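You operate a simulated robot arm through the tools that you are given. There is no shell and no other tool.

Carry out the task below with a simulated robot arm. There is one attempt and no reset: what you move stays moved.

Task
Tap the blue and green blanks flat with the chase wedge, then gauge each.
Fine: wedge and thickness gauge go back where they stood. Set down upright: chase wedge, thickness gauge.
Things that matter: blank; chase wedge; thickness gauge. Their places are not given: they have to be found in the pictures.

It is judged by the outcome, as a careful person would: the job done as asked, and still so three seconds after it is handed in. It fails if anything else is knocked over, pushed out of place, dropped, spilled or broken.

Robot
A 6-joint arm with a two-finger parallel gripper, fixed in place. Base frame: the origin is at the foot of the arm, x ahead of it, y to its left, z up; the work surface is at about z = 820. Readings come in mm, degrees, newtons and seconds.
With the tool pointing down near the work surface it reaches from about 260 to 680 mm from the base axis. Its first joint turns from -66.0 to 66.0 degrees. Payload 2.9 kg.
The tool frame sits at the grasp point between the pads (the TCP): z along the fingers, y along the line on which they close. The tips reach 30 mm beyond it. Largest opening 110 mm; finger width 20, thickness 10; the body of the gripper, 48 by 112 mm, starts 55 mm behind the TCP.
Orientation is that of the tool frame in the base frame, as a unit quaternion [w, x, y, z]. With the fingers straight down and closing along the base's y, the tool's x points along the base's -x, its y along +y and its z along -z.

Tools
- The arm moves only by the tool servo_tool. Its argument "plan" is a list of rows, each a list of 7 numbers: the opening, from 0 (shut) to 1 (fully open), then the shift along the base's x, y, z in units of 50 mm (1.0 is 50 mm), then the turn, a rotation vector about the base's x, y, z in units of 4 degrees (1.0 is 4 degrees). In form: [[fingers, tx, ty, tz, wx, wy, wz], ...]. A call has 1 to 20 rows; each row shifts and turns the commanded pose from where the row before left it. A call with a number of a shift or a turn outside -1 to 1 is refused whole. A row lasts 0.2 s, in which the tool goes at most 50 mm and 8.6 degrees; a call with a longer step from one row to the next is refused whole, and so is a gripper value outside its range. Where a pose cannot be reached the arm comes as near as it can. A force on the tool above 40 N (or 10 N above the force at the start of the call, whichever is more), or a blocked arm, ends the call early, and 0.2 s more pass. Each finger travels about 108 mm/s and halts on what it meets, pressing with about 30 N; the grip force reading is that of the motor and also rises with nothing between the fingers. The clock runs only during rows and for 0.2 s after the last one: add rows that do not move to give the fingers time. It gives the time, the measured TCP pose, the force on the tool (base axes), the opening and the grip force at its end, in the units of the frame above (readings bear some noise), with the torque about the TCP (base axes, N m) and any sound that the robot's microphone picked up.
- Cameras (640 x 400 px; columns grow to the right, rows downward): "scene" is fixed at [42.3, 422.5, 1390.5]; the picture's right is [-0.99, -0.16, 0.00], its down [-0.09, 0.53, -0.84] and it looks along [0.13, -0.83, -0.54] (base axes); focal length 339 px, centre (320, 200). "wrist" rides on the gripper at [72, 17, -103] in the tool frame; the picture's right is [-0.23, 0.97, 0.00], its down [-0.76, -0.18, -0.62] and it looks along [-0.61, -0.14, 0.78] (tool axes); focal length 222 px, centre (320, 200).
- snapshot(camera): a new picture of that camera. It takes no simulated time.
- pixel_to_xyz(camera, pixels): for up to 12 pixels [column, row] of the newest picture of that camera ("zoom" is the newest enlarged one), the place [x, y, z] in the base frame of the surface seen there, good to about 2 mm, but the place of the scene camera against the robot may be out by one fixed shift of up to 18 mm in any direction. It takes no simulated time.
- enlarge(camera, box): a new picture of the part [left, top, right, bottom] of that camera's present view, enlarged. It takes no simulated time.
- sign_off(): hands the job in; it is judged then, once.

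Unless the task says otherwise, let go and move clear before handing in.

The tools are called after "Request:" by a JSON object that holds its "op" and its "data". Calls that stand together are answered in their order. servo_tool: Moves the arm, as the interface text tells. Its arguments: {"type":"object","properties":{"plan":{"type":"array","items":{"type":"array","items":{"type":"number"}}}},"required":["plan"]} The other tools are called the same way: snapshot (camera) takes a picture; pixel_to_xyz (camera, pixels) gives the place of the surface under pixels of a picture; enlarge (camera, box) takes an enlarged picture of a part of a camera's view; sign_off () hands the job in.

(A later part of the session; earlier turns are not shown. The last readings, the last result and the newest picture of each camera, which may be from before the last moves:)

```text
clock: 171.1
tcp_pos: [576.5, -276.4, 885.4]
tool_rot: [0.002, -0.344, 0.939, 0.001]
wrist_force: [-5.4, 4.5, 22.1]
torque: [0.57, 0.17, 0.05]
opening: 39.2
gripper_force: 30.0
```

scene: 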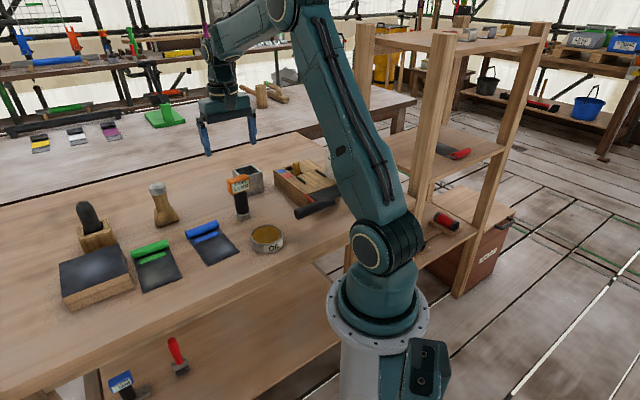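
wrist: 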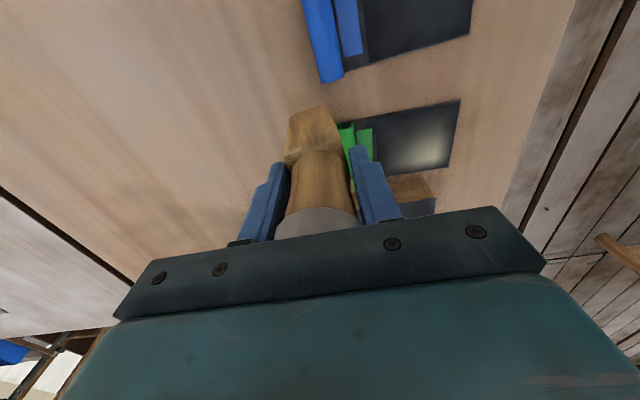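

The wedge is firmly down at (576.5,-276.4). I'll ease 1.5 mm, release and rise.

Request:
{"op": "servo_tool", "data": {"plan": [[0, 0, 0, 0.03, 0, 0, 0], [0, 0, 0, 0, 0, 0, 0], [0.4, 0, 0, 0, 0, 0, 0], [0.6, 0, 0, 0, 0, 0, 0], [0.9, 0, 0, 0, 0, 0, 0], [1, 0, 0, 0, 0, 0, 0], [1, 0, 0, 0.4, 0, 0, 0], [1, 0, 0, 0.8, 0, 0, 0], [1, 0, 0, 0.9, 0, 0, 0], [1, 0, 0, 0.7, 0, 0, 0], [1, 0, 0, 0, 0, 0, 0]]}}

Request:
{"op": "snapshot", "data": {"camera": "wrist"}}

Request:
{"op": "enlarge", "data": {"camera": "wrist", "box": [270, 70, 370, 170]}}

Request:
{"op": "pixel_to_xyz", "data": {"camera": "wrist", "pixels": [[318, 132], [318, 132], [300, 132], [337, 132]]}}

Request:
{"op": "enlarge", "data": {"camera": "scene", "box": [40, 160, 200, 320]}}

```text
clock: 173.5
tcp_pos: [578.8, -273.5, 1020.2]
tool_rot: [0.001, -0.343, 0.939, 0.001]
wrist_force: [-0.5, 0.7, -0.9]
torque: [-0.02, -0.01, 0.0]
opening: 110.1
gripper_force: 0.0
```

```text
taken
```

wrist: 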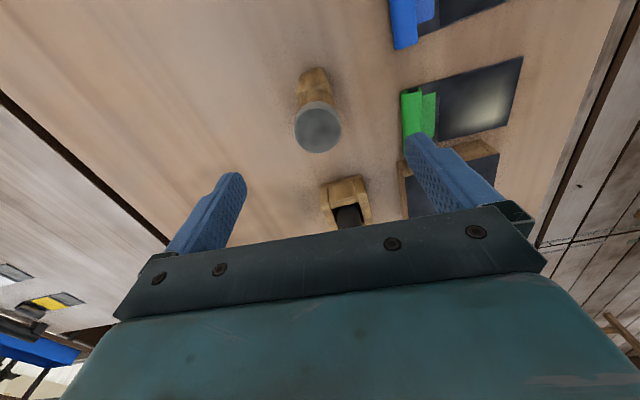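

```text
4.00 times, centred on (320, 120) of wrist
```

zoom: 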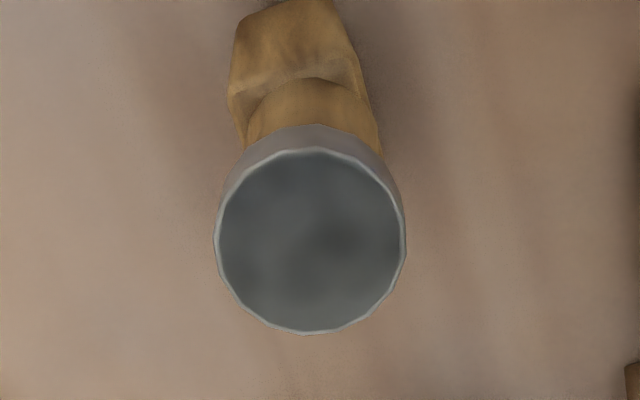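

```text
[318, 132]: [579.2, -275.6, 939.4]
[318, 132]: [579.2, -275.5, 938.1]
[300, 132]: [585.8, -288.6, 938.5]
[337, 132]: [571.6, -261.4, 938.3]
```

```text
2.50 times, centred on (120, 240) of scene
```

zoom: 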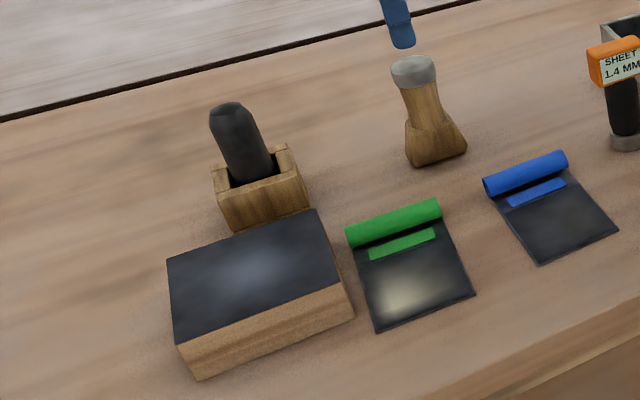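

The wedge is upright at home (cap ≈(579,-276)). Next is the gauge for the final measurements, turning back to yaw -44°.

Request:
{"op": "servo_tool", "data": {"plan": [[1, -0.19, -0.056, 0.2, 0, 0, -1], [1, -0.19, -0.056, 0, 0, 0, -1], [1, -0.19, -0.056, 0, 0, 0, -1], [1, -0.19, -0.056, 0, 0, 0, -1], [1, -0.19, -0.056, 0, 0, 0, -1], [1, -0.19, -0.056, 0, 0, 0, -1], [1, -0.19, -0.056, 0, 0, 0, -1], [1, -0.19, -0.056, 0, 0, 0, -1], [1, -0.19, -0.056, 0, 0, 0, -1], [1, -0.19, -0.056, 0, 0, 0, -1], [1, -0.19, -0.056, 0, 0, 0, -1], [1, -0.19, -0.056, 0, 0, 0, -1], [1, -0.19, -0.056, 0, 0, 0, -1], [1, -0.19, -0.056, 0, 0, 0, -1], [1, -0.19, -0.056, 0, 0, 0, -1], [1, -0.19, -0.056, 0, 0, 0, -1], [1, -0.19, -0.056, 0, 0, 0, -1], [1, -0.19, -0.056, 0, 0, 0, -1], [1, -0.19, -0.056, 0, 0, 0, -1], [1, -0.19, -0.056, 0, 0, 0, -1]]}}

Request:
{"op": "servo_tool", "data": {"plan": [[1, -0.22, -0.07, 0, 0, 0, -1], [1, 0, 0, 0, 0, 0, 0], [1, 0, 0, 0, 0, 0, 0]]}}

Request:
{"op": "snapshot", "data": {"camera": "wrist"}}

Request:
{"op": "pixel_to_xyz", "data": {"camera": "wrist", "pixels": [[320, 133], [295, 135], [345, 125], [322, 98]]}}

```text
clock: 177.7
tcp_pos: [386.8, -333.2, 1033.5]
tool_rot: [0.001, 0.341, 0.94, 0.001]
wrist_force: [-1.0, 0.7, -0.1]
torque: [0.02, 0.0, -0.02]
opening: 109.7
gripper_force: 0.1
```

```text
clock: 178.5
tcp_pos: [375.9, -334.8, 1033.4]
tool_rot: [0.001, 0.373, 0.928, 0.0]
wrist_force: [-0.3, 0.0, -0.6]
torque: [0.0, 0.02, 0.03]
opening: 110.2
gripper_force: 0.0
```

```text
taken
```

wrist: 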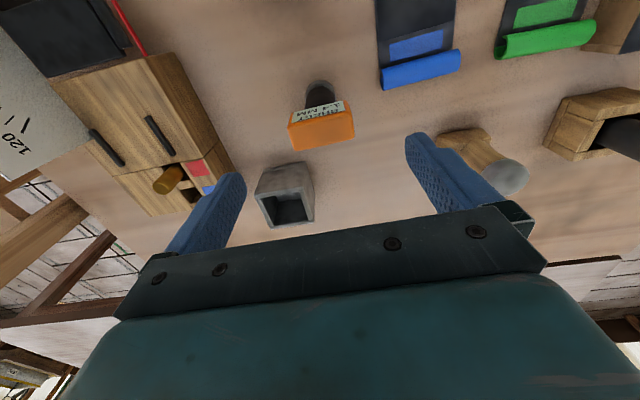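

```text
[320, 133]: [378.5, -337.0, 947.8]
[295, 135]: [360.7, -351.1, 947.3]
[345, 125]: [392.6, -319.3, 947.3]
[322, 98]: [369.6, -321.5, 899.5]
```

The gauge head is centred under the gripper. I'll descend, grip and lift, then carry it to green.

Request:
{"op": "servo_tool", "data": {"plan": [[1, 0.01, -0.02, -0.6, 0, 0, 0], [1, 0, 0, -0.7, 0, 0, 0], [1, 0, 0, -0.7, 0, 0, 0], [1, 0, 0, -0.1, 0, 0, 0], [1, 0, 0, 0, 0, 0, 0], [0.8, 0, 0, 0, 0, 0, 0], [0.65, 0, 0, 0, 0, 0, 0], [0.5, 0, 0, 0, 0, 0, 0], [0.3, 0, 0, 0, 0, 0, 0], [0.1, 0, 0, 0, 0, 0, 0], [0, 0, 0, 0, 0, 0, 0], [0, 0, 0, 0, 0, 0, 0]]}}

Request:
{"op": "servo_tool", "data": {"plan": [[0, 0, 0, 0.3, 0, 0, 0], [0, 0, 0, 0.5, 0, 0, 0], [0, 0, 0, 0.6, 0, 0, 0], [0, 0.3, 0.6, 0, 0, 0, 0], [0, 0.4, 0.85, 0, 0, 0, 0], [0, 0.4, 0.85, 0, 0, 0, 0], [0, 0.4, 0.85, 0, 0, 0, 0], [0, 0.4, 0.85, 0, 0, 0, 0], [0, 0.44, 0.9, 0, 0, 0, 0], [0, 0, 0, 0, 0, 0, 0], [0, 0, 0, -0.5, 0, 0, 0], [0, 0, 0, -0.5, 0, 0, 0], [0, 0, 0, -0.2, 0, 0, 0], [0, 0, 0, 0, 0, 0, 0]]}}

```text
clock: 181.1
tcp_pos: [376.7, -339.0, 927.0]
tool_rot: [0.001, 0.373, 0.928, 0.0]
wrist_force: [-0.5, 0.7, 0.9]
torque: [0.02, -0.02, 0.0]
opening: 57.8
gripper_force: 29.7
```

```text
clock: 184.1
tcp_pos: [493.6, -92.3, 939.7]
tool_rot: [0.001, 0.373, 0.928, 0.001]
wrist_force: [0.3, -0.6, -1.8]
torque: [0.02, -0.01, 0.0]
opening: 58.0
gripper_force: 30.2
```

The gauge hovers over green's centre. I'll lower it to contact with light force.

Request:
{"op": "servo_tool", "data": {"plan": [[0, 0, 0.08, -0.08, 0, 0, 0], [0, 0, 0, -0.06, 0, 0, 0], [0, 0, 0, -0.04, 0, 0, 0], [0, 0, 0, -0.03, 0, 0, 0], [0, 0, 0, 0, 0, 0, 0]]}}

Request:
{"op": "enlarge", "data": {"camera": "scene", "box": [90, 170, 230, 300]}}

```text
clock: 185.3
tcp_pos: [494.0, -88.1, 930.2]
tool_rot: [0.003, 0.373, 0.928, 0.0]
wrist_force: [-2.2, 5.8, 22.6]
torque: [0.39, 0.51, -0.02]
opening: 57.7
gripper_force: 29.8
```

```text
3.08 times, centred on (160, 235) of scene
```

zoom: 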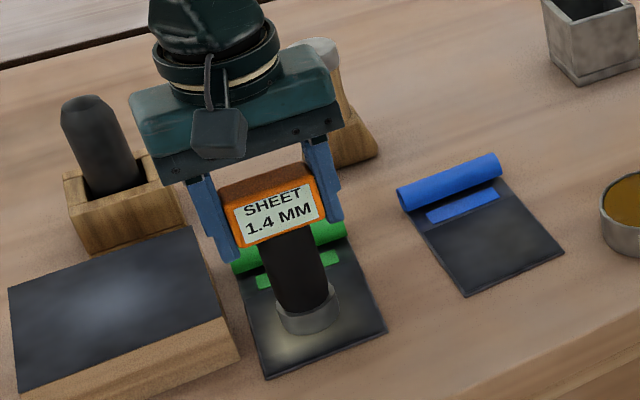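

Green reads 1.4 MM again, so the metal was not thinned by the tapping. Now I'll take the gauge to blue's centre.

Request:
{"op": "servo_tool", "data": {"plan": [[0, 0, 0, 0.5, 0, 0, 0], [0, 0, 0, 0.5, 0, 0, 0], [0, -0.5, -0.5, 0, 0, 0, 0], [0, -0.5, -0.5, 0, 0, 0, 0], [0, -0.5, -0.5, 0, 0, 0, 0], [0, -0.46, -0.5, 0, 0, 0, 0], [0, 0, 0, 0, 0, 0, 0], [0, 0, 0, -0.5, 0, 0, 0], [0, 0, 0, -0.4, 0, 0, 0], [0, 0, 0, 0, 0, 0, 0], [0, 0, 0, -0.05, 0, 0, 0], [0, 0, 0, -0.03, 0, 0, 0], [0, 0, 0, 0, 0, 0, 0]]}}

Request:
{"op": "enlarge", "data": {"camera": "scene", "box": [120, 170, 260, 300]}}

```text
clock: 188.1
tcp_pos: [397.6, -187.3, 930.1]
tool_rot: [0.002, 0.373, 0.928, 0.001]
wrist_force: [-2.6, 5.2, 18.2]
torque: [0.25, 0.28, -0.03]
opening: 58.0
gripper_force: 30.0
```

```text
3.08 times, centred on (190, 235) of scene
```

zoom: 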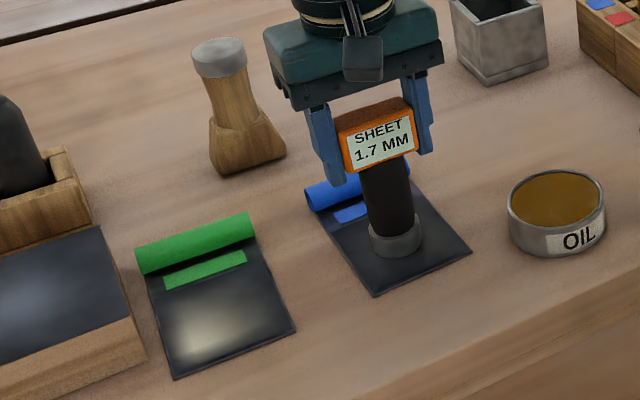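

Blue reads 1.7 MM (1.8 and 1.9 before, normal scatter). Both are gauged after tapping, so I'll take the gauge home.

Request:
{"op": "servo_tool", "data": {"plan": [[0, 0, 0, 0.4, 0, 0, 0], [0, 0, 0, 0.8, 0, 0, 0], [0, -0.1, -0.7, 0, 0, 0, 0], [0, -0.1, -0.8, 0, 0, 0, 0], [0, -0.1, -0.8, 0, 0, 0, 0], [0, -0.09, -0.68, 0, 0, 0, 0], [0, 0, 0, 0, 0, 0, 0], [0, 0, 0, -0.6, 0, 0, 0], [0, 0, 0, -0.55, 0, 0, 0], [0, 0, 0, 0, 0, 0, 0]]}}

```text
clock: 190.3
tcp_pos: [375.2, -339.7, 931.9]
tool_rot: [0.001, 0.373, 0.928, 0.001]
wrist_force: [0.0, -0.6, -1.8]
torque: [-0.03, -0.01, 0.04]
opening: 57.8
gripper_force: 30.3
```

It reads y≈-339.7, a few mm off the original, so I'll shift +3 mm in y before lowering in small steps.

Request:
{"op": "servo_tool", "data": {"plan": [[0, 0, 0.06, 0, 0, 0, 0], [0, 0, 0, -0.03, 0, 0, 0], [0, 0, 0, -0.02, 0, 0, 0], [0, 0, 0, 0, 0, 0, 0]]}}

Request:
{"op": "servo_tool", "data": {"plan": [[0, 0, 0, -0.03, 0, 0, 0], [0, 0, 0, 0, 0, 0, 0]]}}

```text
clock: 191.3
tcp_pos: [375.4, -335.7, 929.2]
tool_rot: [0.0, 0.373, 0.928, 0.0]
wrist_force: [0.2, -0.4, -1.8]
torque: [-0.02, -0.02, 0.01]
opening: 57.5
gripper_force: 30.2
```

```text
clock: 191.9
tcp_pos: [376.0, -333.4, 928.0]
tool_rot: [0.0, 0.373, 0.928, 0.001]
wrist_force: [0.4, -0.1, -1.6]
torque: [-0.02, 0.0, 0.01]
opening: 58.0
gripper_force: 30.2
```

Request:
{"op": "servo_tool", "data": {"plan": [[0, 0, 0, -0.02, 0, 0, 0], [0, 0, 0, -0.02, 0, 0, 0], [0, 0, 0, 0, 0, 0, 0]]}}

```text
clock: 192.7
tcp_pos: [377.2, -334.6, 927.3]
tool_rot: [0.002, 0.374, 0.928, 0.0]
wrist_force: [-3.1, 4.9, 13.2]
torque: [0.25, 0.31, -0.04]
opening: 57.9
gripper_force: 30.6
```

The gauge is down (13 N). I'll ease up 1 mm, release and rise clear.

Request:
{"op": "servo_tool", "data": {"plan": [[0, 0, 0, 0.02, 0, 0, 0], [0, 0, 0, 0, 0, 0, 0], [0.6, 0, 0, 0, 0, 0, 0], [0.75, 0, 0, 0, 0, 0, 0], [1, 0, 0, 0, 0, 0, 0], [1, 0, 0, 0, 0, 0, 0], [1, 0, 0, 0.4, 0, 0, 0], [1, 0, 0, 0.8, 0, 0, 0], [1, 0, 0, 0.8, 0, 0, 0], [1, 0, 0, 0.8, 0, 0, 0], [1, 0, 0, 0.8, 0, 0, 0], [1, 0, 0, 0, 0, 0, 0]]}}

Request:
{"op": "snapshot", "data": {"camera": "wrist"}}

Request:
{"op": "snapshot", "data": {"camera": "scene"}}

Request:
{"op": "enlarge", "data": {"camera": "scene", "box": [120, 160, 270, 300]}}

```text
clock: 195.3
tcp_pos: [375.6, -335.2, 1108.8]
tool_rot: [0.0, 0.373, 0.928, 0.0]
wrist_force: [0.2, 1.3, 0.5]
torque: [0.03, 0.01, 0.04]
opening: 110.1
gripper_force: 0.2
```

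```text
taken
```

wrist: 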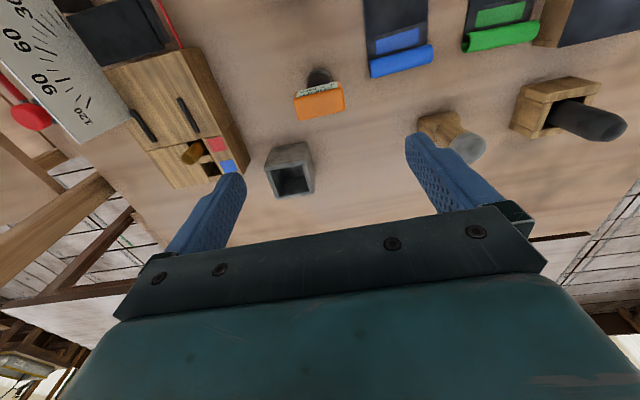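

```text
taken
```

scene: 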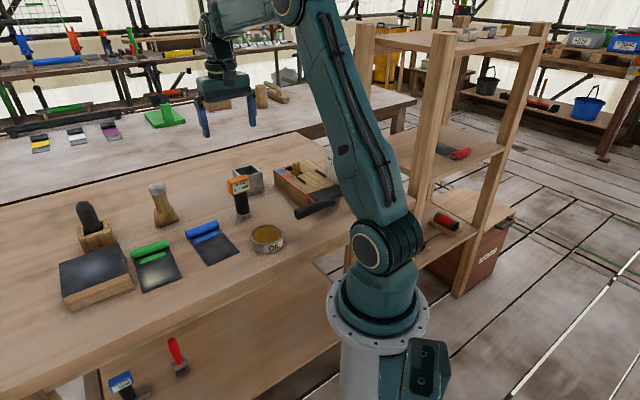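

```text
2.86 times, centred on (195, 230) of scene
```

zoom: 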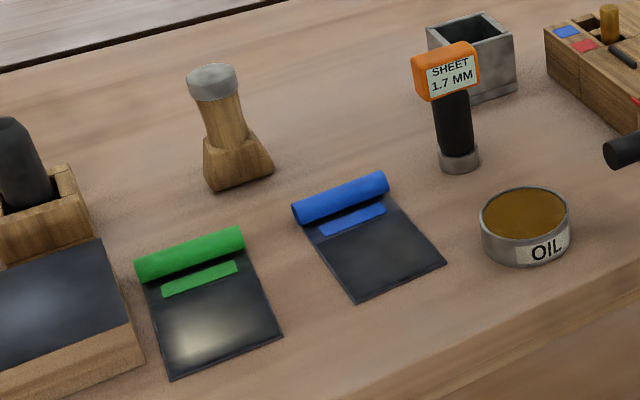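

Everything stands as at the start, but blue's panel ended plainer than green's bright, well-worked one. To be sure blue is fully worked and no less flat than green, I'll fetch the wedge once more for a few extra measured taps on blue, watching the effect of each.

Request:
{"op": "servo_tool", "data": {"plan": [[1, 0.19, 0.056, 0, 0, 0, 1], [1, 0.19, 0.056, 0, 0, 0, 1], [1, 0.19, 0.056, 0, 0, 0, 1], [1, 0.19, 0.056, 0, 0, 0, 1], [1, 0.19, 0.056, 0, 0, 0, 1], [1, 0.19, 0.056, 0, 0, 0, 1], [1, 0.19, 0.056, 0, 0, 0, 1], [1, 0.19, 0.056, 0, 0, 0, 1], [1, 0.19, 0.056, 0, 0, 0, 1], [1, 0.19, 0.056, 0, 0, 0, 1], [1, 0.19, 0.056, 0, 0, 0, 1], [1, 0.19, 0.056, 0, 0, 0, 1], [1, 0.19, 0.056, 0, 0, 0, 1], [1, 0.19, 0.056, 0, 0, 0, 1], [1, 0.19, 0.056, 0, 0, 0, 1], [1, 0.19, 0.056, 0, 0, 0, 1], [1, 0.19, 0.056, 0, 0, 0, 1], [1, 0.19, 0.056, 0, 0, 0, 1], [1, 0.19, 0.056, 0, 0, 0, 1], [1, 0.19, 0.056, 0, 0, 0, 1]]}}

Request:
{"op": "servo_tool", "data": {"plan": [[1, 0.22, 0.06, -0.5, 0, 0, 1], [1, 0, 0, -0.7, 0, 0, 0], [1, 0, 0, -0.7, 0, 0, 0], [1, 0, 0, 0, 0, 0, 0]]}}

Request:
{"op": "snapshot", "data": {"camera": "wrist"}}

Request:
{"op": "enlarge", "data": {"camera": "wrist", "box": [270, 80, 370, 170]}}

```text
clock: 199.5
tcp_pos: [565.3, -279.0, 1108.5]
tool_rot: [0.001, -0.312, 0.95, 0.001]
wrist_force: [0.5, -0.1, -0.5]
torque: [0.03, -0.01, 0.03]
opening: 110.1
gripper_force: 0.0
```

```text
clock: 200.5
tcp_pos: [575.5, -275.5, 1013.6]
tool_rot: [0.0, -0.343, 0.939, 0.001]
wrist_force: [-0.3, 0.3, -0.1]
torque: [0.04, -0.01, 0.04]
opening: 109.9
gripper_force: 0.1
```

```text
taken
```

wrist: 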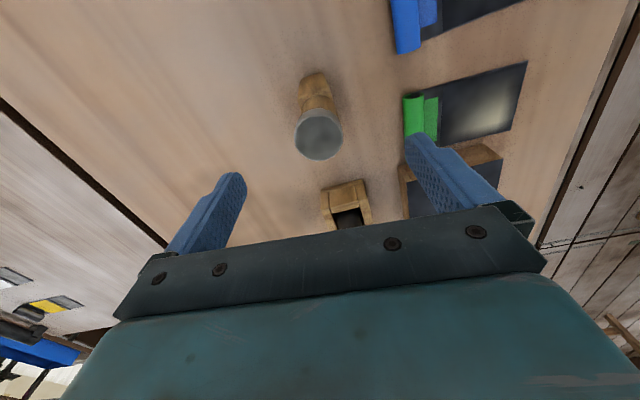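

```text
4.44 times, centred on (320, 125) of wrist
```

zoom: 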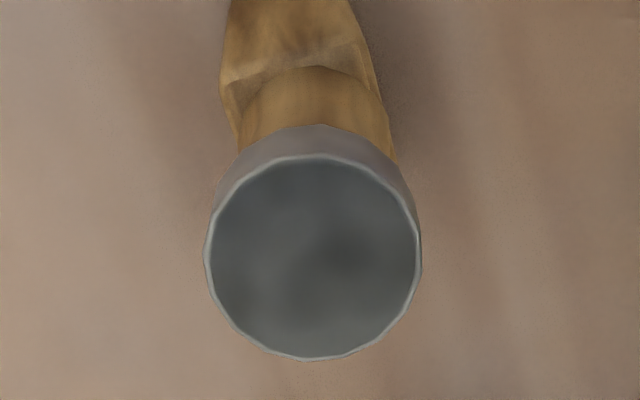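

The wedge is well placed. Before gripping, I'll look at both panels again in the same framing as before, since green's spot seems to have dimmed.

Request:
{"op": "enlarge", "data": {"camera": "scene", "box": [130, 220, 250, 300]}}

Request:
{"op": "enlarge", "data": {"camera": "wrist", "box": [390, 40, 550, 150]}}

```text
5.00 times, centred on (190, 260) of scene
```

zoom: 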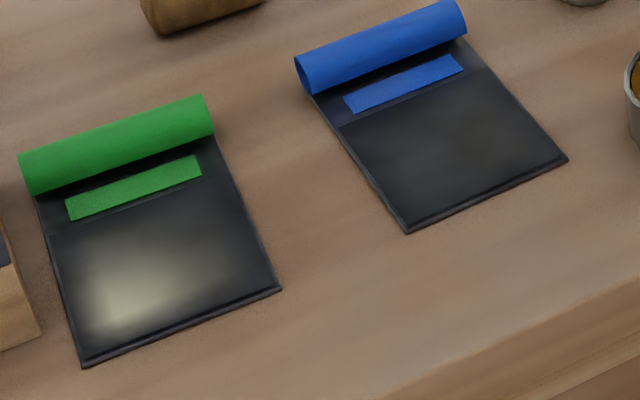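

```text
3.64 times, centred on (470, 95) of wrist
```

zoom: 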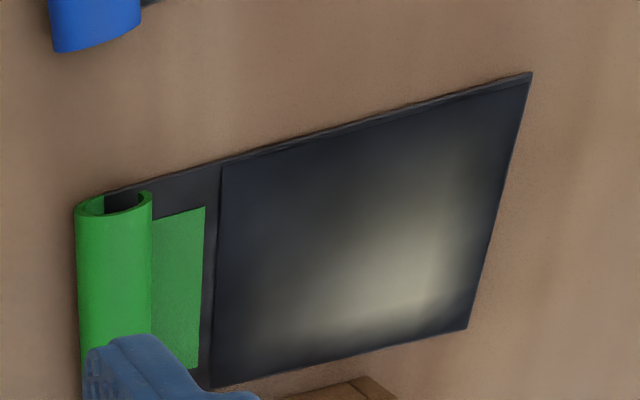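

Green is unchanged. I'll grip the wedge and take it above blue's centre (393,-190).

Request:
{"op": "servo_tool", "data": {"plan": [[1, 0.02, -0.02, -0.6, 0, 0, 0], [1, 0, 0, -0.7, 0, 0, 0], [1, 0, 0, -0.7, 0, 0, 0], [1, 0, 0, -0.46, 0, 0, 0], [1, 0, 0, 0, 0, 0, 0], [0.7, 0, 0, 0, 0, 0, 0], [0.5, 0, 0, 0, 0, 0, 0], [0.3, 0, 0, 0, 0, 0, 0], [0.15, 0, 0, 0, 0, 0, 0], [0, 0, 0, 0, 0, 0, 0], [0, 0, 0, 0, 0, 0, 0], [0, 0, 0, 0, 0, 0, 0]]}}

Request:
{"op": "servo_tool", "data": {"plan": [[0, 0, 0, 0.4, 0, 0, 0], [0, 0, 0, 0.8, 0, 0, 0], [0, 0, 0, 0.6, 0, 0, 0.5], [0, -0.6, 0.26, 0, 0, 0, 0.5], [0, -0.9, 0.42, 0, 0, 0, 0.5], [0, -0.9, 0.42, 0, 0, 0, 0], [0, -0.8, 0.42, 0, 0, 0, 0], [0, -0.5, 0.2, 0, 0, 0, 0], [0, 0, 0, -0.6, 0, 0, 0], [0, 0, 0, -0.7, 0, 0, 0], [0, 0, 0, 0, 0, 0, 0], [0, 0, 0, 0, 0, 0, 0]]}}

```text
clock: 203.1
tcp_pos: [579.1, -277.7, 887.8]
tool_rot: [0.001, -0.344, 0.939, 0.001]
wrist_force: [-0.6, 0.4, 0.0]
torque: [0.06, 0.01, 0.01]
opening: 39.5
gripper_force: 30.0
```

```text
clock: 205.7
tcp_pos: [563.0, -275.1, 935.3]
tool_rot: [0.0, -0.393, 0.92, 0.002]
wrist_force: [-1.2, 0.3, -0.7]
torque: [0.0, -0.02, 0.01]
opening: 39.3
gripper_force: 30.1
out of reach, approached as far as the arm can: row 4, 5, 6, 7, 8, 9, 10
```

The arm reports it couldn't follow and stopped at (563,-275,935). I'll look before moving anything further.

Request:
{"op": "snapshot", "data": {"camera": "scene"}}

Request:
{"op": "snapshot", "data": {"camera": "wrist"}}

Request:
{"op": "servo_tool", "data": {"plan": [[0, 0, 0, 0, 0, 0, 0]]}}

```text
taken
```

scene: 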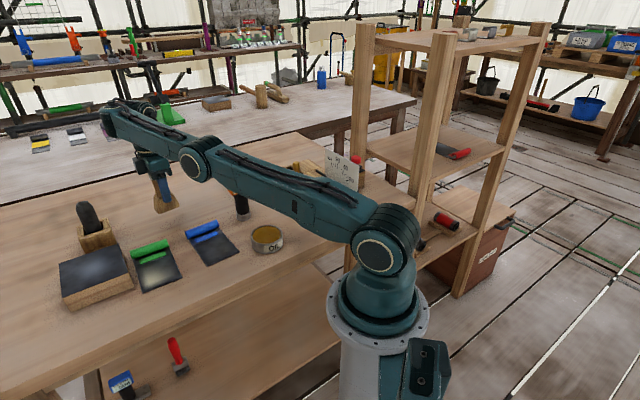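

```text
taken
```

wrist: 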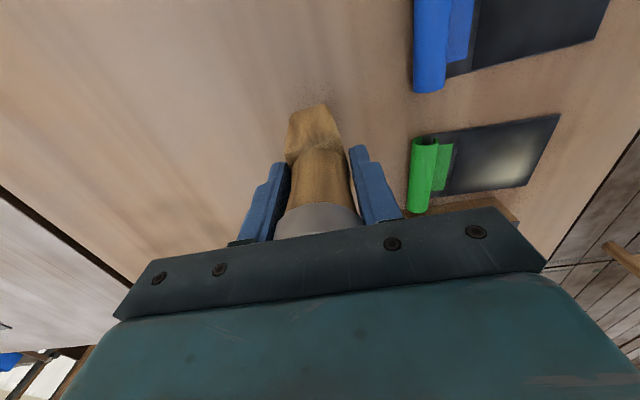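

```text
clock: 206.1
tcp_pos: [562.8, -274.0, 934.6]
tool_rot: [0.0, -0.392, 0.92, 0.002]
wrist_force: [0.1, 1.0, -0.4]
torque: [-0.02, -0.01, 0.0]
opening: 39.3
gripper_force: 30.2
```

The arm's elbow sits unusually low and near the gauge, so I must be careful. I'll look closely at the clearance to the gauge and the arm shape.

Request:
{"op": "enlarge", "data": {"camera": "scene", "box": [180, 120, 300, 230]}}

Request:
{"op": "enlarge", "data": {"camera": "scene", "box": [80, 70, 440, 290]}}

Request:
{"op": "pixel_to_xyz", "data": {"camera": "scene", "pixels": [[197, 157], [240, 185], [240, 210], [300, 205], [383, 248], [120, 115], [160, 140], [220, 170], [260, 190]]}}

```text
3.64 times, centred on (240, 175) of scene
```

zoom: 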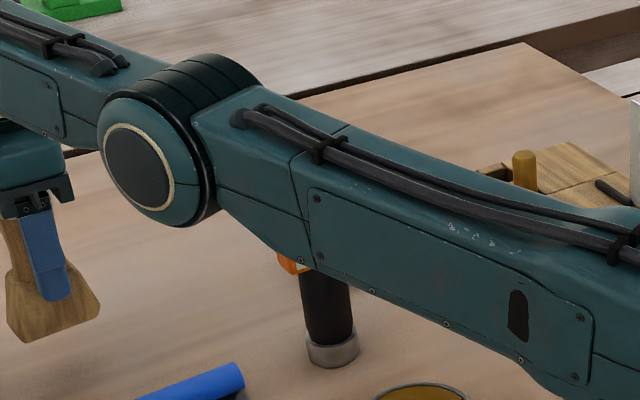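

```text
1.78 times, centred on (260, 180) of scene
```

zoom: 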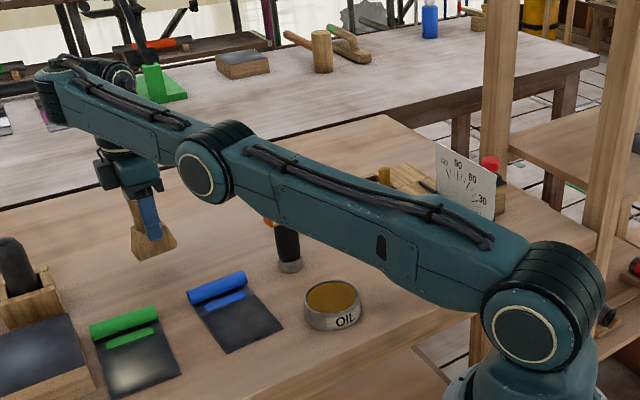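

```text
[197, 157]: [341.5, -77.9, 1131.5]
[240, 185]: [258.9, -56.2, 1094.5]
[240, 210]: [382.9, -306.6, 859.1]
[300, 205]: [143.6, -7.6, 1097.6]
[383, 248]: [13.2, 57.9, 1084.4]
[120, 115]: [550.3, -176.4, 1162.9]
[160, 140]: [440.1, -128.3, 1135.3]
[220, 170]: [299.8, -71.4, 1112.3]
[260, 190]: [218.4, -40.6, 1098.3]
```

The elbow has flipped to a low, nearly straight shape (link at z≈1100, safely above the gauge), which blocks moving inward. The safest course is to set the wedge back home right here first, so I'll turn back to yaw 40° and move out 14 mm in small steps.

Request:
{"op": "servo_tool", "data": {"plan": [[0, 0, 0, 0.2, 0, 0, 0], [0, 0.09, -0.01, 0, 0, 0, -0.5], [0, 0.09, -0.01, 0, 0, 0, -0.5], [0, 0.09, -0.02, 0, 0, 0, -0.53], [0, 0, 0, 0, 0, 0, 0]]}}

Request:
{"op": "snapshot", "data": {"camera": "scene"}}

```text
clock: 207.3
tcp_pos: [578.5, -276.5, 944.2]
tool_rot: [0.0, -0.342, 0.94, 0.001]
wrist_force: [0.9, 0.6, -1.2]
torque: [-0.01, -0.01, 0.01]
opening: 39.3
gripper_force: 29.9
```

```text
taken
```

scene: 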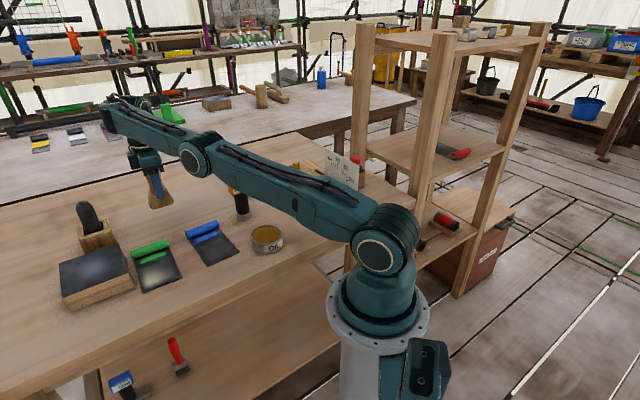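

It follows well, at (578.5,-276.5,944). I'll lower the wedge to its home until it touches.

Request:
{"op": "servo_tool", "data": {"plan": [[0, -0.02, 0, -0.5, 0, 0, 0], [0, 0, 0, -0.5, 0, 0, 0], [0, 0, 0, -0.06, 0, 0, 0], [0, 0, 0, -0.03, 0, 0, 0], [0, 0, 0, 0, 0, 0, 0]]}}

Request:
{"op": "servo_tool", "data": {"plan": [[0, 0, 0, -0.02, 0, 0, 0], [0, 0, 0, -0.02, 0, 0, 0], [0, 0, 0, 0, 0, 0, 0]]}}

```text
clock: 208.5
tcp_pos: [577.5, -278.0, 891.1]
tool_rot: [0.0, -0.343, 0.939, 0.001]
wrist_force: [-0.8, -0.3, -1.5]
torque: [-0.03, 0.0, 0.02]
opening: 39.3
gripper_force: 30.2
```

```text
clock: 209.3
tcp_pos: [576.6, -277.9, 889.1]
tool_rot: [0.0, -0.342, 0.94, 0.001]
wrist_force: [-1.1, -0.3, -0.9]
torque: [-0.01, 0.01, -0.01]
opening: 39.1
gripper_force: 30.1
```

Request:
{"op": "servo_tool", "data": {"plan": [[0, 0, 0.02, -0.02, 0, 0, 0], [0, 0, 0, -0.02, 0, 0, 0], [0, 0, 0, 0, 0, 0, 0]]}}

```text
clock: 210.1
tcp_pos: [575.9, -276.8, 886.2]
tool_rot: [0.001, -0.342, 0.94, 0.001]
wrist_force: [0.7, 0.4, 0.6]
torque: [0.03, -0.01, 0.01]
opening: 39.2
gripper_force: 29.8
```

It is just touching. I'll lower 1 mm more, release and rise in small steps, watching the arm.

Request:
{"op": "servo_tool", "data": {"plan": [[0, 0, 0, -0.02, 0, 0, 0], [0, 0, 0, 0, 0, 0, 0], [0.4, 0, 0, 0, 0, 0, 0], [0.6, 0, 0, 0, 0, 0, 0], [0.9, 0, 0, 0, 0, 0, 0], [1, 0, 0, 0, 0, 0, 0], [1, 0, 0, 0.3, 0, 0, 0], [1, 0, 0, 0.6, 0, 0, 0], [1, 0, 0, 0.6, 0, 0, 0], [1, 0, 0, 0.6, 0, 0, 0], [1, 0, 0, 0, 0, 0, 0]]}}

Request:
{"op": "snapshot", "data": {"camera": "scene"}}

Request:
{"op": "snapshot", "data": {"camera": "wrist"}}

```text
clock: 212.5
tcp_pos: [578.1, -278.3, 990.8]
tool_rot: [0.001, -0.343, 0.939, 0.001]
wrist_force: [0.7, -0.3, 0.1]
torque: [0.02, 0.0, -0.02]
opening: 109.9
gripper_force: 0.1
```

```text
taken
```

scene: 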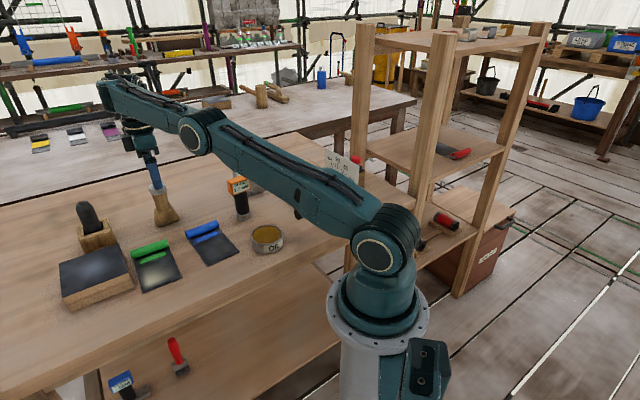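

```text
taken
```

wrist: 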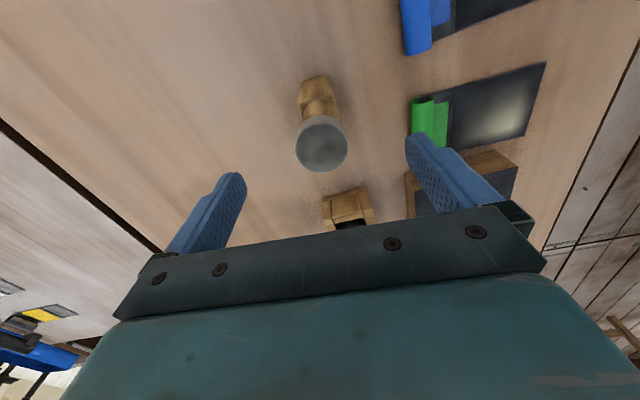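

The wedge stands upright at home, and the arm is clear of it. I'll rise to z≈1110 to bring the arm through its straight posture and then try moving inward a little to recover the normal elbow-up shape.

Request:
{"op": "servo_tool", "data": {"plan": [[1, 0, 0, 0.6, 0, 0, 0], [1, 0, 0, 0.6, 0, 0, 0], [1, 0, 0, 0.6, 0, 0, 0], [1, 0, 0, 0.6, 0, 0, 0], [1, 0, 0, 0, 0, 0, 0]]}}

Request:
{"op": "snapshot", "data": {"camera": "scene"}}

```text
clock: 213.7
tcp_pos: [569.9, -273.9, 1108.3]
tool_rot: [0.001, -0.342, 0.94, 0.001]
wrist_force: [-0.2, -0.3, -0.4]
torque: [0.01, 0.03, -0.02]
opening: 110.0
gripper_force: 0.1
out of reach, approached as far as the arm can: row 4
```

```text
taken
```

scene: 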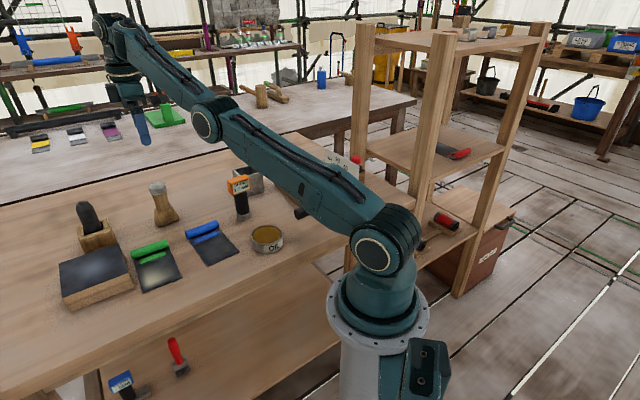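

The arm is now fully straight at z≈1108. I'll move inward in small steps and see which way the elbow folds.

Request:
{"op": "servo_tool", "data": {"plan": [[1, -0.2, 0.1, 0.1, 0, 0, 0], [1, -0.3, 0.15, 0.1, 0, 0, 0], [1, -0.3, 0.15, 0, 0, 0, 0], [1, 0, 0, 0, 0, 0, 0]]}}

Request:
{"op": "snapshot", "data": {"camera": "scene"}}

```text
clock: 214.7
tcp_pos: [531.5, -253.2, 1118.3]
tool_rot: [0.001, -0.342, 0.94, 0.0]
wrist_force: [0.2, 0.4, -0.5]
torque: [-0.04, 0.02, -0.04]
opening: 110.2
gripper_force: 0.1
out of reach, approached as far as the arm can: row 1
```

```text
taken
```

scene: 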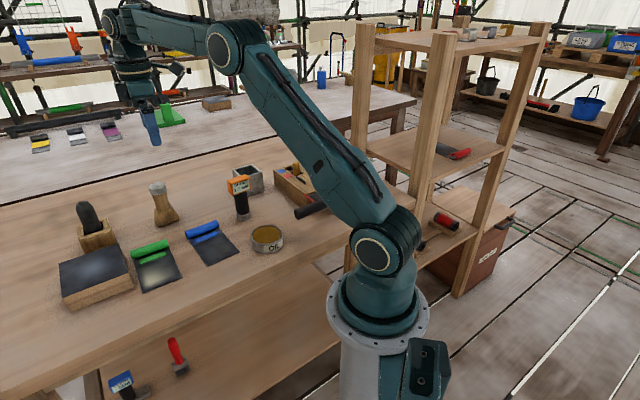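

The elbow is up again and nothing was disturbed. I'll come down to z≈1015 here first, then out over the wedge, avoiding the stretched posture.

Request:
{"op": "servo_tool", "data": {"plan": [[1, 0, 0, -0.7, 0, 0, 0], [1, 0, 0, -0.7, 0, 0, 0], [1, 0, 0, -0.66, 0, 0, 0], [1, 0.4, -0.22, 0, 0, 0, 0], [1, 0.5, -0.24, 0, 0, 0, 0], [1, 0, 0, 0, 0, 0, 0]]}}

Request:
{"op": "snapshot", "data": {"camera": "wrist"}}

Request:
{"op": "snapshot", "data": {"camera": "scene"}}

Request:
{"op": "pixel_to_xyz", "data": {"camera": "wrist", "pixels": [[318, 137], [300, 137], [337, 137]]}}

```text
clock: 216.1
tcp_pos: [574.3, -276.7, 1014.5]
tool_rot: [0.001, -0.342, 0.94, 0.001]
wrist_force: [-0.2, -0.3, -1.1]
torque: [-0.03, -0.01, 0.0]
opening: 110.0
gripper_force: 0.0
```

```text
taken
```

wrist: 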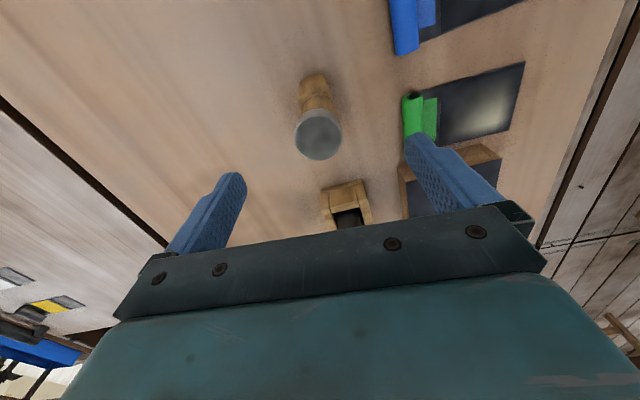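

```text
taken
```

scene: 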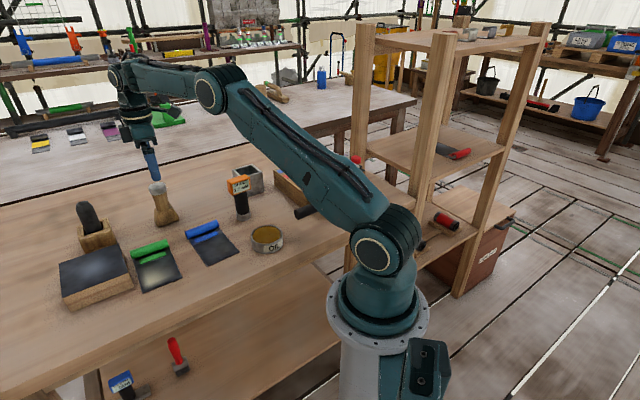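

```text
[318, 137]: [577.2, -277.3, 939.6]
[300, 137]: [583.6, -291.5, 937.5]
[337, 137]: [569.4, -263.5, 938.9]
```

Elbow up, wedge at (577,-277). I'll grip it and take it over blue's centre.

Request:
{"op": "servo_tool", "data": {"plan": [[1, 0.03, -0.02, -0.6, 0, 0, 0], [1, 0, 0, -0.7, 0, 0, 0], [1, 0, 0, -0.7, 0, 0, 0], [1, 0, 0, -0.48, 0, 0, 0], [1, 0, 0, 0, 0, 0, 0], [0.7, 0, 0, 0, 0, 0, 0], [0.5, 0, 0, 0, 0, 0, 0], [0.3, 0, 0, 0, 0, 0, 0], [0.15, 0, 0, 0, 0, 0, 0], [0, 0, 0, 0, 0, 0, 0], [0, 0, 0, 0, 0, 0, 0], [0, 0, 0, 0, 0, 0, 0]]}}

Request:
{"op": "servo_tool", "data": {"plan": [[0, 0, 0, 0.4, 0, 0, 0], [0, 0, 0, 0.8, 0, 0, 0], [0, 0, 0, 0.6, 0, 0, 0.5], [0, -0.6, 0.26, 0, 0, 0, 0.5], [0, -0.9, 0.42, 0, 0, 0, 0.5], [0, -0.9, 0.42, 0, 0, 0, 0], [0, -0.8, 0.42, 0, 0, 0, 0], [0, -0.5, 0.2, 0, 0, 0, 0], [0, 0, 0, 0, 0, 0, 0]]}}

```text
clock: 218.7
tcp_pos: [576.5, -279.4, 892.2]
tool_rot: [0.001, -0.342, 0.94, 0.002]
wrist_force: [-1.1, -0.6, 0.3]
torque: [-0.01, 0.01, -0.04]
opening: 39.6
gripper_force: 29.5
```

```text
clock: 220.7
tcp_pos: [389.4, -192.6, 982.8]
tool_rot: [0.001, -0.392, 0.92, 0.002]
wrist_force: [0.2, 0.2, -1.2]
torque: [0.02, 0.02, -0.01]
opening: 39.1
gripper_force: 29.9
```

The wedge is above blue's centre. I'll lower to hover and give one tap, then look.

Request:
{"op": "servo_tool", "data": {"plan": [[0, 0.05, 0.03, -0.7, 0, 0, 0], [0, 0, 0, -0.7, 0, 0, 0], [0, 0, 0, 0, 0, 0, 0], [0, 0, 0, -0.2, 0, 0, 0], [0, 0, 0, -0.26, 0, 0, 0], [0, 0, 0, 0, 0, 0, 0]]}}

Request:
{"op": "servo_tool", "data": {"plan": [[0, 0, 0, 0.4, 0, 0, 0], [0, 0, 0, 0, 0, 0, 0], [0, 0, 0, -0.42, 0, 0, 0], [0, 0, 0, 0, 0, 0, 0]]}}

Request:
{"op": "servo_tool", "data": {"plan": [[0, 0, 0, 0.6, 0, 0, 0], [0, 0, 0, 0.8, 0, 0, 0], [0, 0.6, -0.3, 0.3, 0, 0, 0], [0, 0.8, -0.4, 0, 0, 0, 0], [0, 0.6, -0.3, 0, 0, 0, 0], [0, 0, 0, 0, 0, 0, 0]]}}

Request:
{"op": "enlarge", "data": {"camera": "scene", "box": [130, 220, 250, 300]}}

```text
clock: 222.1
tcp_pos: [397.0, -189.1, 891.5]
tool_rot: [0.001, -0.392, 0.92, 0.0]
wrist_force: [-4.0, 2.8, 31.1]
torque: [0.34, 0.25, 0.01]
opening: 39.7
gripper_force: 30.6
```

```text
clock: 223.1
tcp_pos: [395.1, -189.2, 888.1]
tool_rot: [0.002, -0.392, 0.92, 0.001]
wrist_force: [-7.0, 5.8, 40.0]
torque: [0.44, 0.4, 0.06]
opening: 39.3
gripper_force: 30.2
```

```text
clock: 224.5
tcp_pos: [494.3, -241.7, 975.0]
tool_rot: [0.001, -0.392, 0.92, 0.001]
wrist_force: [-0.7, -0.3, -1.9]
torque: [-0.01, 0.0, 0.0]
opening: 39.3
gripper_force: 30.0
```

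```text
5.00 times, centred on (190, 260) of scene
```

zoom: 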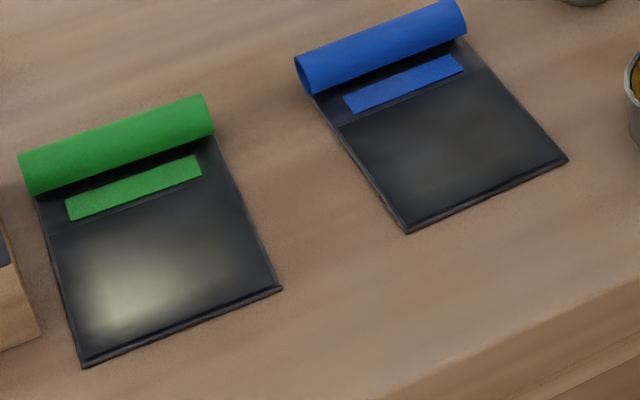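

Blue's panel brightened slightly at the centre, so each tap adds a little. I'll add three taps on the former bump (375,-194) and then look again.

Request:
{"op": "servo_tool", "data": {"plan": [[0, -0.7, 0.3, 0, 0, 0, 0], [0, -0.9, 0.36, 0, 0, 0, 0], [0, -0.78, 0.3, 0, 0, 0, 0], [0, 0, 0, -0.7, 0, 0, 0], [0, 0, 0, -0.68, 0, 0, 0], [0, 0, 0, 0, 0, 0, 0]]}}

Request:
{"op": "servo_tool", "data": {"plan": [[0, 0, 0, -0.41, 0, 0, 0], [0, 0, 0, 0, 0, 0, 0]]}}

```text
clock: 225.9
tcp_pos: [374.6, -192.5, 905.0]
tool_rot: [0.002, -0.391, 0.921, 0.001]
wrist_force: [-0.4, -0.5, -2.2]
torque: [-0.02, 0.0, 0.0]
opening: 39.2
gripper_force: 30.0
```

```text
clock: 226.4
tcp_pos: [376.1, -192.2, 889.1]
tool_rot: [0.001, -0.39, 0.921, 0.001]
wrist_force: [-2.1, 2.0, 6.7]
torque: [0.03, 0.18, 0.03]
opening: 38.8
gripper_force: 30.9
stopped in row 2: the force on the tool passed its limit at 43 N (the readings are from after the stop); the commanded pose is now the measured one
```

Request:
{"op": "servo_tool", "data": {"plan": [[0, 0, 0, 0.34, 0, 0, 0], [0, 0, 0, 0, 0, 0, 0], [0, 0, 0, -0.4, 0, 0, 0], [0, 0, 0, 0, 0, 0, 0]]}}

Request:
{"op": "servo_tool", "data": {"plan": [[0, 0, 0, 0.4, 0, 0, 0], [0, 0, 0, 0, 0, 0, 0], [0, 0, 0, -0.4, 0, 0, 0], [0, 0, 0, 0, 0, 0, 0]]}}

Request:
{"op": "servo_tool", "data": {"plan": [[0, 0, 0, 0.6, 0, 0, 0], [0, 0, 0, 0.8, 0, 0, 0], [0, 0.6, -0.3, 0.3, 0, 0, 0], [0, 0.9, -0.36, 0, 0, 0, 0], [0, 0.9, -0.34, 0, 0, 0, 0], [0, 0, 0, 0, 0, 0, 0]]}}

Request:
{"op": "enlarge", "data": {"camera": "scene", "box": [130, 220, 250, 300]}}

```text
clock: 227.4
tcp_pos: [377.1, -192.8, 889.0]
tool_rot: [0.001, -0.391, 0.92, 0.0]
wrist_force: [-2.7, 2.5, 7.2]
torque: [0.02, 0.29, -0.04]
opening: 39.3
gripper_force: 29.6
stopped in row 4: the force on the tool passed its limit at 44 N (the readings are from after the stop); the commanded pose is now the measured one
```

```text
clock: 228.4
tcp_pos: [378.9, -194.3, 888.5]
tool_rot: [0.003, -0.392, 0.92, 0.0]
wrist_force: [-7.2, 5.6, 32.1]
torque: [0.28, 0.62, 0.0]
opening: 39.5
gripper_force: 30.0
```

```text
clock: 229.8
tcp_pos: [494.9, -242.2, 972.4]
tool_rot: [0.001, -0.391, 0.92, 0.001]
wrist_force: [0.4, 0.0, -0.6]
torque: [-0.02, 0.01, -0.03]
opening: 39.0
gripper_force: 29.7
```

```text
5.00 times, centred on (190, 260) of scene
```

zoom: 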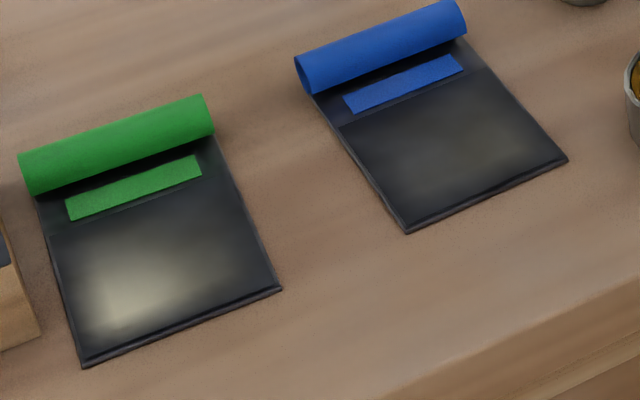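

Blue now shows a mild even working sheen with no bluish mark left, so tapping is finished. I'll bring the wedge home at moderate height.

Request:
{"op": "servo_tool", "data": {"plan": [[0, 0.5, -0.2, 0.2, 0, 0, -0.5], [0, 0.6, -0.24, 0, 0, 0, -0.5], [0, 0.54, -0.24, 0, 0, 0, -0.5], [0, 0, 0, 0, 0, 0, 0], [0, 0, 0, 0, 0, 0, 0]]}}

```text
clock: 231.0
tcp_pos: [577.5, -276.3, 982.6]
tool_rot: [0.002, -0.342, 0.94, 0.001]
wrist_force: [-0.6, -0.3, -1.6]
torque: [0.03, -0.01, 0.01]
opening: 39.2
gripper_force: 30.3
```

Request:
{"op": "servo_tool", "data": {"plan": [[0, 0, 0, -0.7, 0, 0, 0], [0, 0, 0, -0.7, 0, 0, 0], [0, 0, 0, -0.4, 0, 0, 0], [0, 0, 0, -0.08, 0, 0, 0], [0, 0, 0, 0, 0, 0, 0]]}}

Request:
{"op": "servo_tool", "data": {"plan": [[0, 0, 0, -0.025, 0, 0, 0], [0, 0, 0, -0.025, 0, 0, 0], [0, 0, 0, 0, 0, 0, 0]]}}

```text
clock: 232.2
tcp_pos: [576.1, -278.5, 888.0]
tool_rot: [0.002, -0.342, 0.94, 0.0]
wrist_force: [0.9, 0.3, -1.5]
torque: [0.01, 0.02, 0.0]
opening: 39.3
gripper_force: 30.4
```

```text
clock: 233.0
tcp_pos: [576.1, -277.9, 886.6]
tool_rot: [0.002, -0.343, 0.939, 0.0]
wrist_force: [0.1, -0.9, -1.4]
torque: [0.0, 0.01, 0.03]
opening: 39.0
gripper_force: 30.1
```

Not touching yet at 886.6, so I'll go down slightly further with a 1.5 mm y correction.

Request:
{"op": "servo_tool", "data": {"plan": [[0, 0.01, 0.03, -0.02, 0, 0, 0], [0, 0, 0, -0.02, 0, 0, 0], [0, 0, 0, 0, 0, 0, 0]]}}

```text
clock: 233.8
tcp_pos: [580.3, -275.9, 886.0]
tool_rot: [0.002, -0.342, 0.94, 0.0]
wrist_force: [-0.2, -0.4, -0.8]
torque: [-0.03, 0.01, -0.02]
opening: 39.2
gripper_force: 30.2
```

Request:
{"op": "servo_tool", "data": {"plan": [[0, 0, 0, -0.02, 0, 0, 0], [0, 0, 0, -0.015, 0, 0, 0], [0, 0, 0, 0, 0, 0, 0]]}}

```text
clock: 234.6
tcp_pos: [579.2, -275.1, 884.7]
tool_rot: [0.003, -0.342, 0.94, -0.002]
wrist_force: [-1.3, -3.1, 7.5]
torque: [-0.19, 0.24, 0.03]
opening: 39.2
gripper_force: 30.4
```

Contact at 7.5 N. I'll release and rise, staying below the stretched height.

Request:
{"op": "servo_tool", "data": {"plan": [[0.4, 0, 0, 0, 0, 0, 0], [0.6, 0, 0, 0, 0, 0, 0], [0.9, 0, 0, 0, 0, 0, 0], [1, 0, 0, 0, 0, 0, 0], [1, 0, 0, 0.4, 0, 0, 0], [1, 0, 0, 0.8, 0, 0, 0], [1, 0, 0, 0.9, 0, 0, 0], [1, 0, 0, 0.4, 0, 0, 0], [1, 0, 0, 0, 0, 0, 0]]}}

Request:
{"op": "snapshot", "data": {"camera": "wrist"}}

Request:
{"op": "pixel_to_xyz", "data": {"camera": "wrist", "pixels": [[318, 137], [300, 137], [337, 137]]}}

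Request:
{"op": "snapshot", "data": {"camera": "scene"}}

```text
clock: 236.6
tcp_pos: [580.6, -275.8, 1009.8]
tool_rot: [0.002, -0.341, 0.94, 0.0]
wrist_force: [-0.2, -0.5, -0.7]
torque: [0.01, -0.03, -0.02]
opening: 109.9
gripper_force: 0.0
```

```text
taken
```

wrist: 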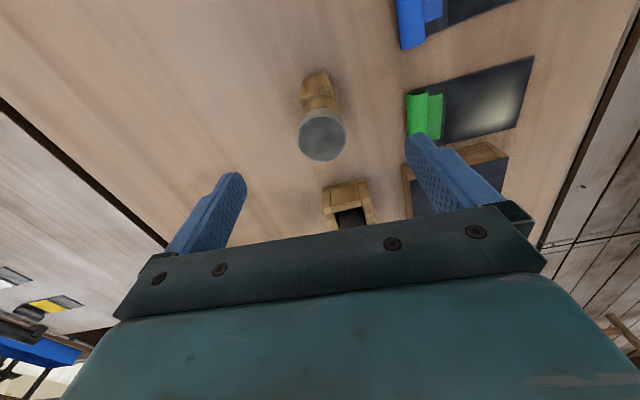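

```text
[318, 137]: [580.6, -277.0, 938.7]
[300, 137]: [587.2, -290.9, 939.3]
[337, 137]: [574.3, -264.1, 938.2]
```

```text
taken
```

scene: 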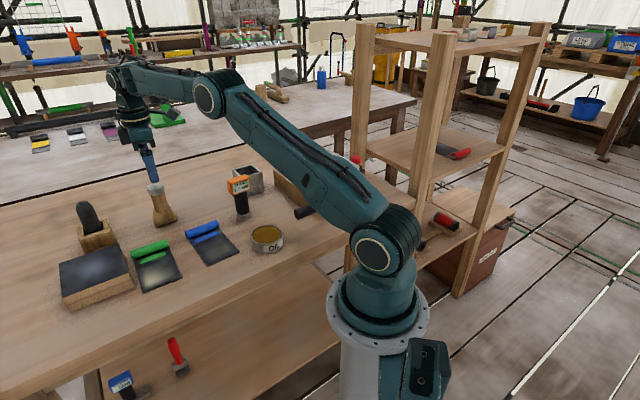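

The wedge is at (578,-275), right on its original spot. Now a final gauge reading on blue, so I'll turn to yaw -44° over the gauge.

Request:
{"op": "servo_tool", "data": {"plan": [[1, -0.19, -0.056, 0.2, 0, 0, -1], [1, -0.19, -0.056, 0.2, 0, 0, -1], [1, -0.19, -0.056, 0, 0, 0, -1], [1, -0.19, -0.056, 0, 0, 0, -1], [1, -0.19, -0.056, 0, 0, 0, -1], [1, -0.19, -0.056, 0, 0, 0, -1], [1, -0.19, -0.056, 0, 0, 0, -1], [1, -0.19, -0.056, 0, 0, 0, -1], [1, -0.19, -0.056, 0, 0, 0, -1], [1, -0.19, -0.056, 0, 0, 0, -1], [1, -0.19, -0.056, 0, 0, 0, -1], [1, -0.19, -0.056, 0, 0, 0, -1], [1, -0.19, -0.056, 0, 0, 0, -1], [1, -0.19, -0.056, 0, 0, 0, -1], [1, -0.19, -0.056, 0, 0, 0, -1], [1, -0.19, -0.056, 0, 0, 0, -1], [1, -0.19, -0.056, 0, 0, 0, -1], [1, -0.19, -0.056, 0, 0, 0, -1], [1, -0.19, -0.056, 0, 0, 0, -1], [1, -0.19, -0.056, 0, 0, 0, -1]]}}

Request:
{"op": "servo_tool", "data": {"plan": [[1, -0.24, -0.056, 0, 0, 0, -1], [1, 0, 0, 0, 0, 0, 0], [1, 0, 0, 0, 0, 0, 0]]}}

Request:
{"op": "snapshot", "data": {"camera": "wrist"}}

Request:
{"op": "pixel_to_xyz", "data": {"camera": "wrist", "pixels": [[320, 133], [295, 135], [345, 125], [322, 98]]}}

```text
clock: 240.8
tcp_pos: [390.0, -330.6, 1028.0]
tool_rot: [0.001, 0.342, 0.94, -0.002]
wrist_force: [0.1, -0.3, -0.4]
torque: [0.01, 0.03, -0.02]
opening: 109.9
gripper_force: 0.1
```

```text
clock: 241.6
tcp_pos: [376.4, -332.9, 1027.5]
tool_rot: [0.001, 0.375, 0.927, -0.002]
wrist_force: [-0.3, -0.2, -0.3]
torque: [0.0, 0.0, 0.01]
opening: 110.1
gripper_force: 0.2
```

```text
taken
```

wrist: 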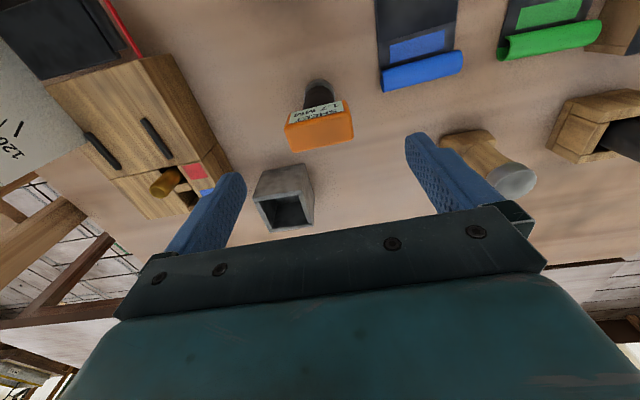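

```text
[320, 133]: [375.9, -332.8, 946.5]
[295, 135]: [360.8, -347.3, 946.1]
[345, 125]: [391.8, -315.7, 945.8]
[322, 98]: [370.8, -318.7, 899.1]
```

The gauge head is centred. I'll grip it and carry it to blue's centre.

Request:
{"op": "servo_tool", "data": {"plan": [[1, 0, -0.02, -0.5, 0, 0, 0], [1, 0, 0, -0.7, 0, 0, 0], [1, 0, 0, -0.7, 0, 0, 0], [1, 0, 0, -0.08, 0, 0, 0], [1, 0, 0, 0, 0, 0, 0], [0.8, 0, 0, 0, 0, 0, 0], [0.65, 0, 0, 0, 0, 0, 0], [0.5, 0, 0, 0, 0, 0, 0], [0.3, 0, 0, 0, 0, 0, 0], [0.1, 0, 0, 0, 0, 0, 0], [0, 0, 0, 0, 0, 0, 0], [0, 0, 0, 0, 0, 0, 0]]}}

Request:
{"op": "servo_tool", "data": {"plan": [[0, 0, 0, 0.3, 0, 0, 0], [0, 0, 0, 0.5, 0, 0, 0], [0, 0, 0, 0.4, 0, 0, 0], [0, 0.1, 0.7, 0, 0, 0, 0], [0, 0.1, 0.8, 0, 0, 0, 0], [0, 0.1, 0.8, 0, 0, 0, 0], [0, 0.1, 0.6, 0, 0, 0, 0], [0, 0, 0, 0, 0, 0, 0], [0, 0, 0, -0.5, 0, 0, 0], [0, 0, 0, -0.5, 0, 0, 0], [0, 0, 0, 0, 0, 0, 0]]}}

```text
clock: 244.2
tcp_pos: [378.6, -334.5, 928.2]
tool_rot: [0.001, 0.374, 0.928, -0.001]
wrist_force: [-0.3, -0.6, -0.3]
torque: [-0.04, -0.02, -0.01]
opening: 57.7
gripper_force: 30.8
```

```text
clock: 246.6
tcp_pos: [398.7, -191.6, 937.8]
tool_rot: [0.001, 0.374, 0.927, -0.002]
wrist_force: [-0.3, 0.3, -1.0]
torque: [0.01, -0.02, -0.01]
opening: 57.6
gripper_force: 30.1
```

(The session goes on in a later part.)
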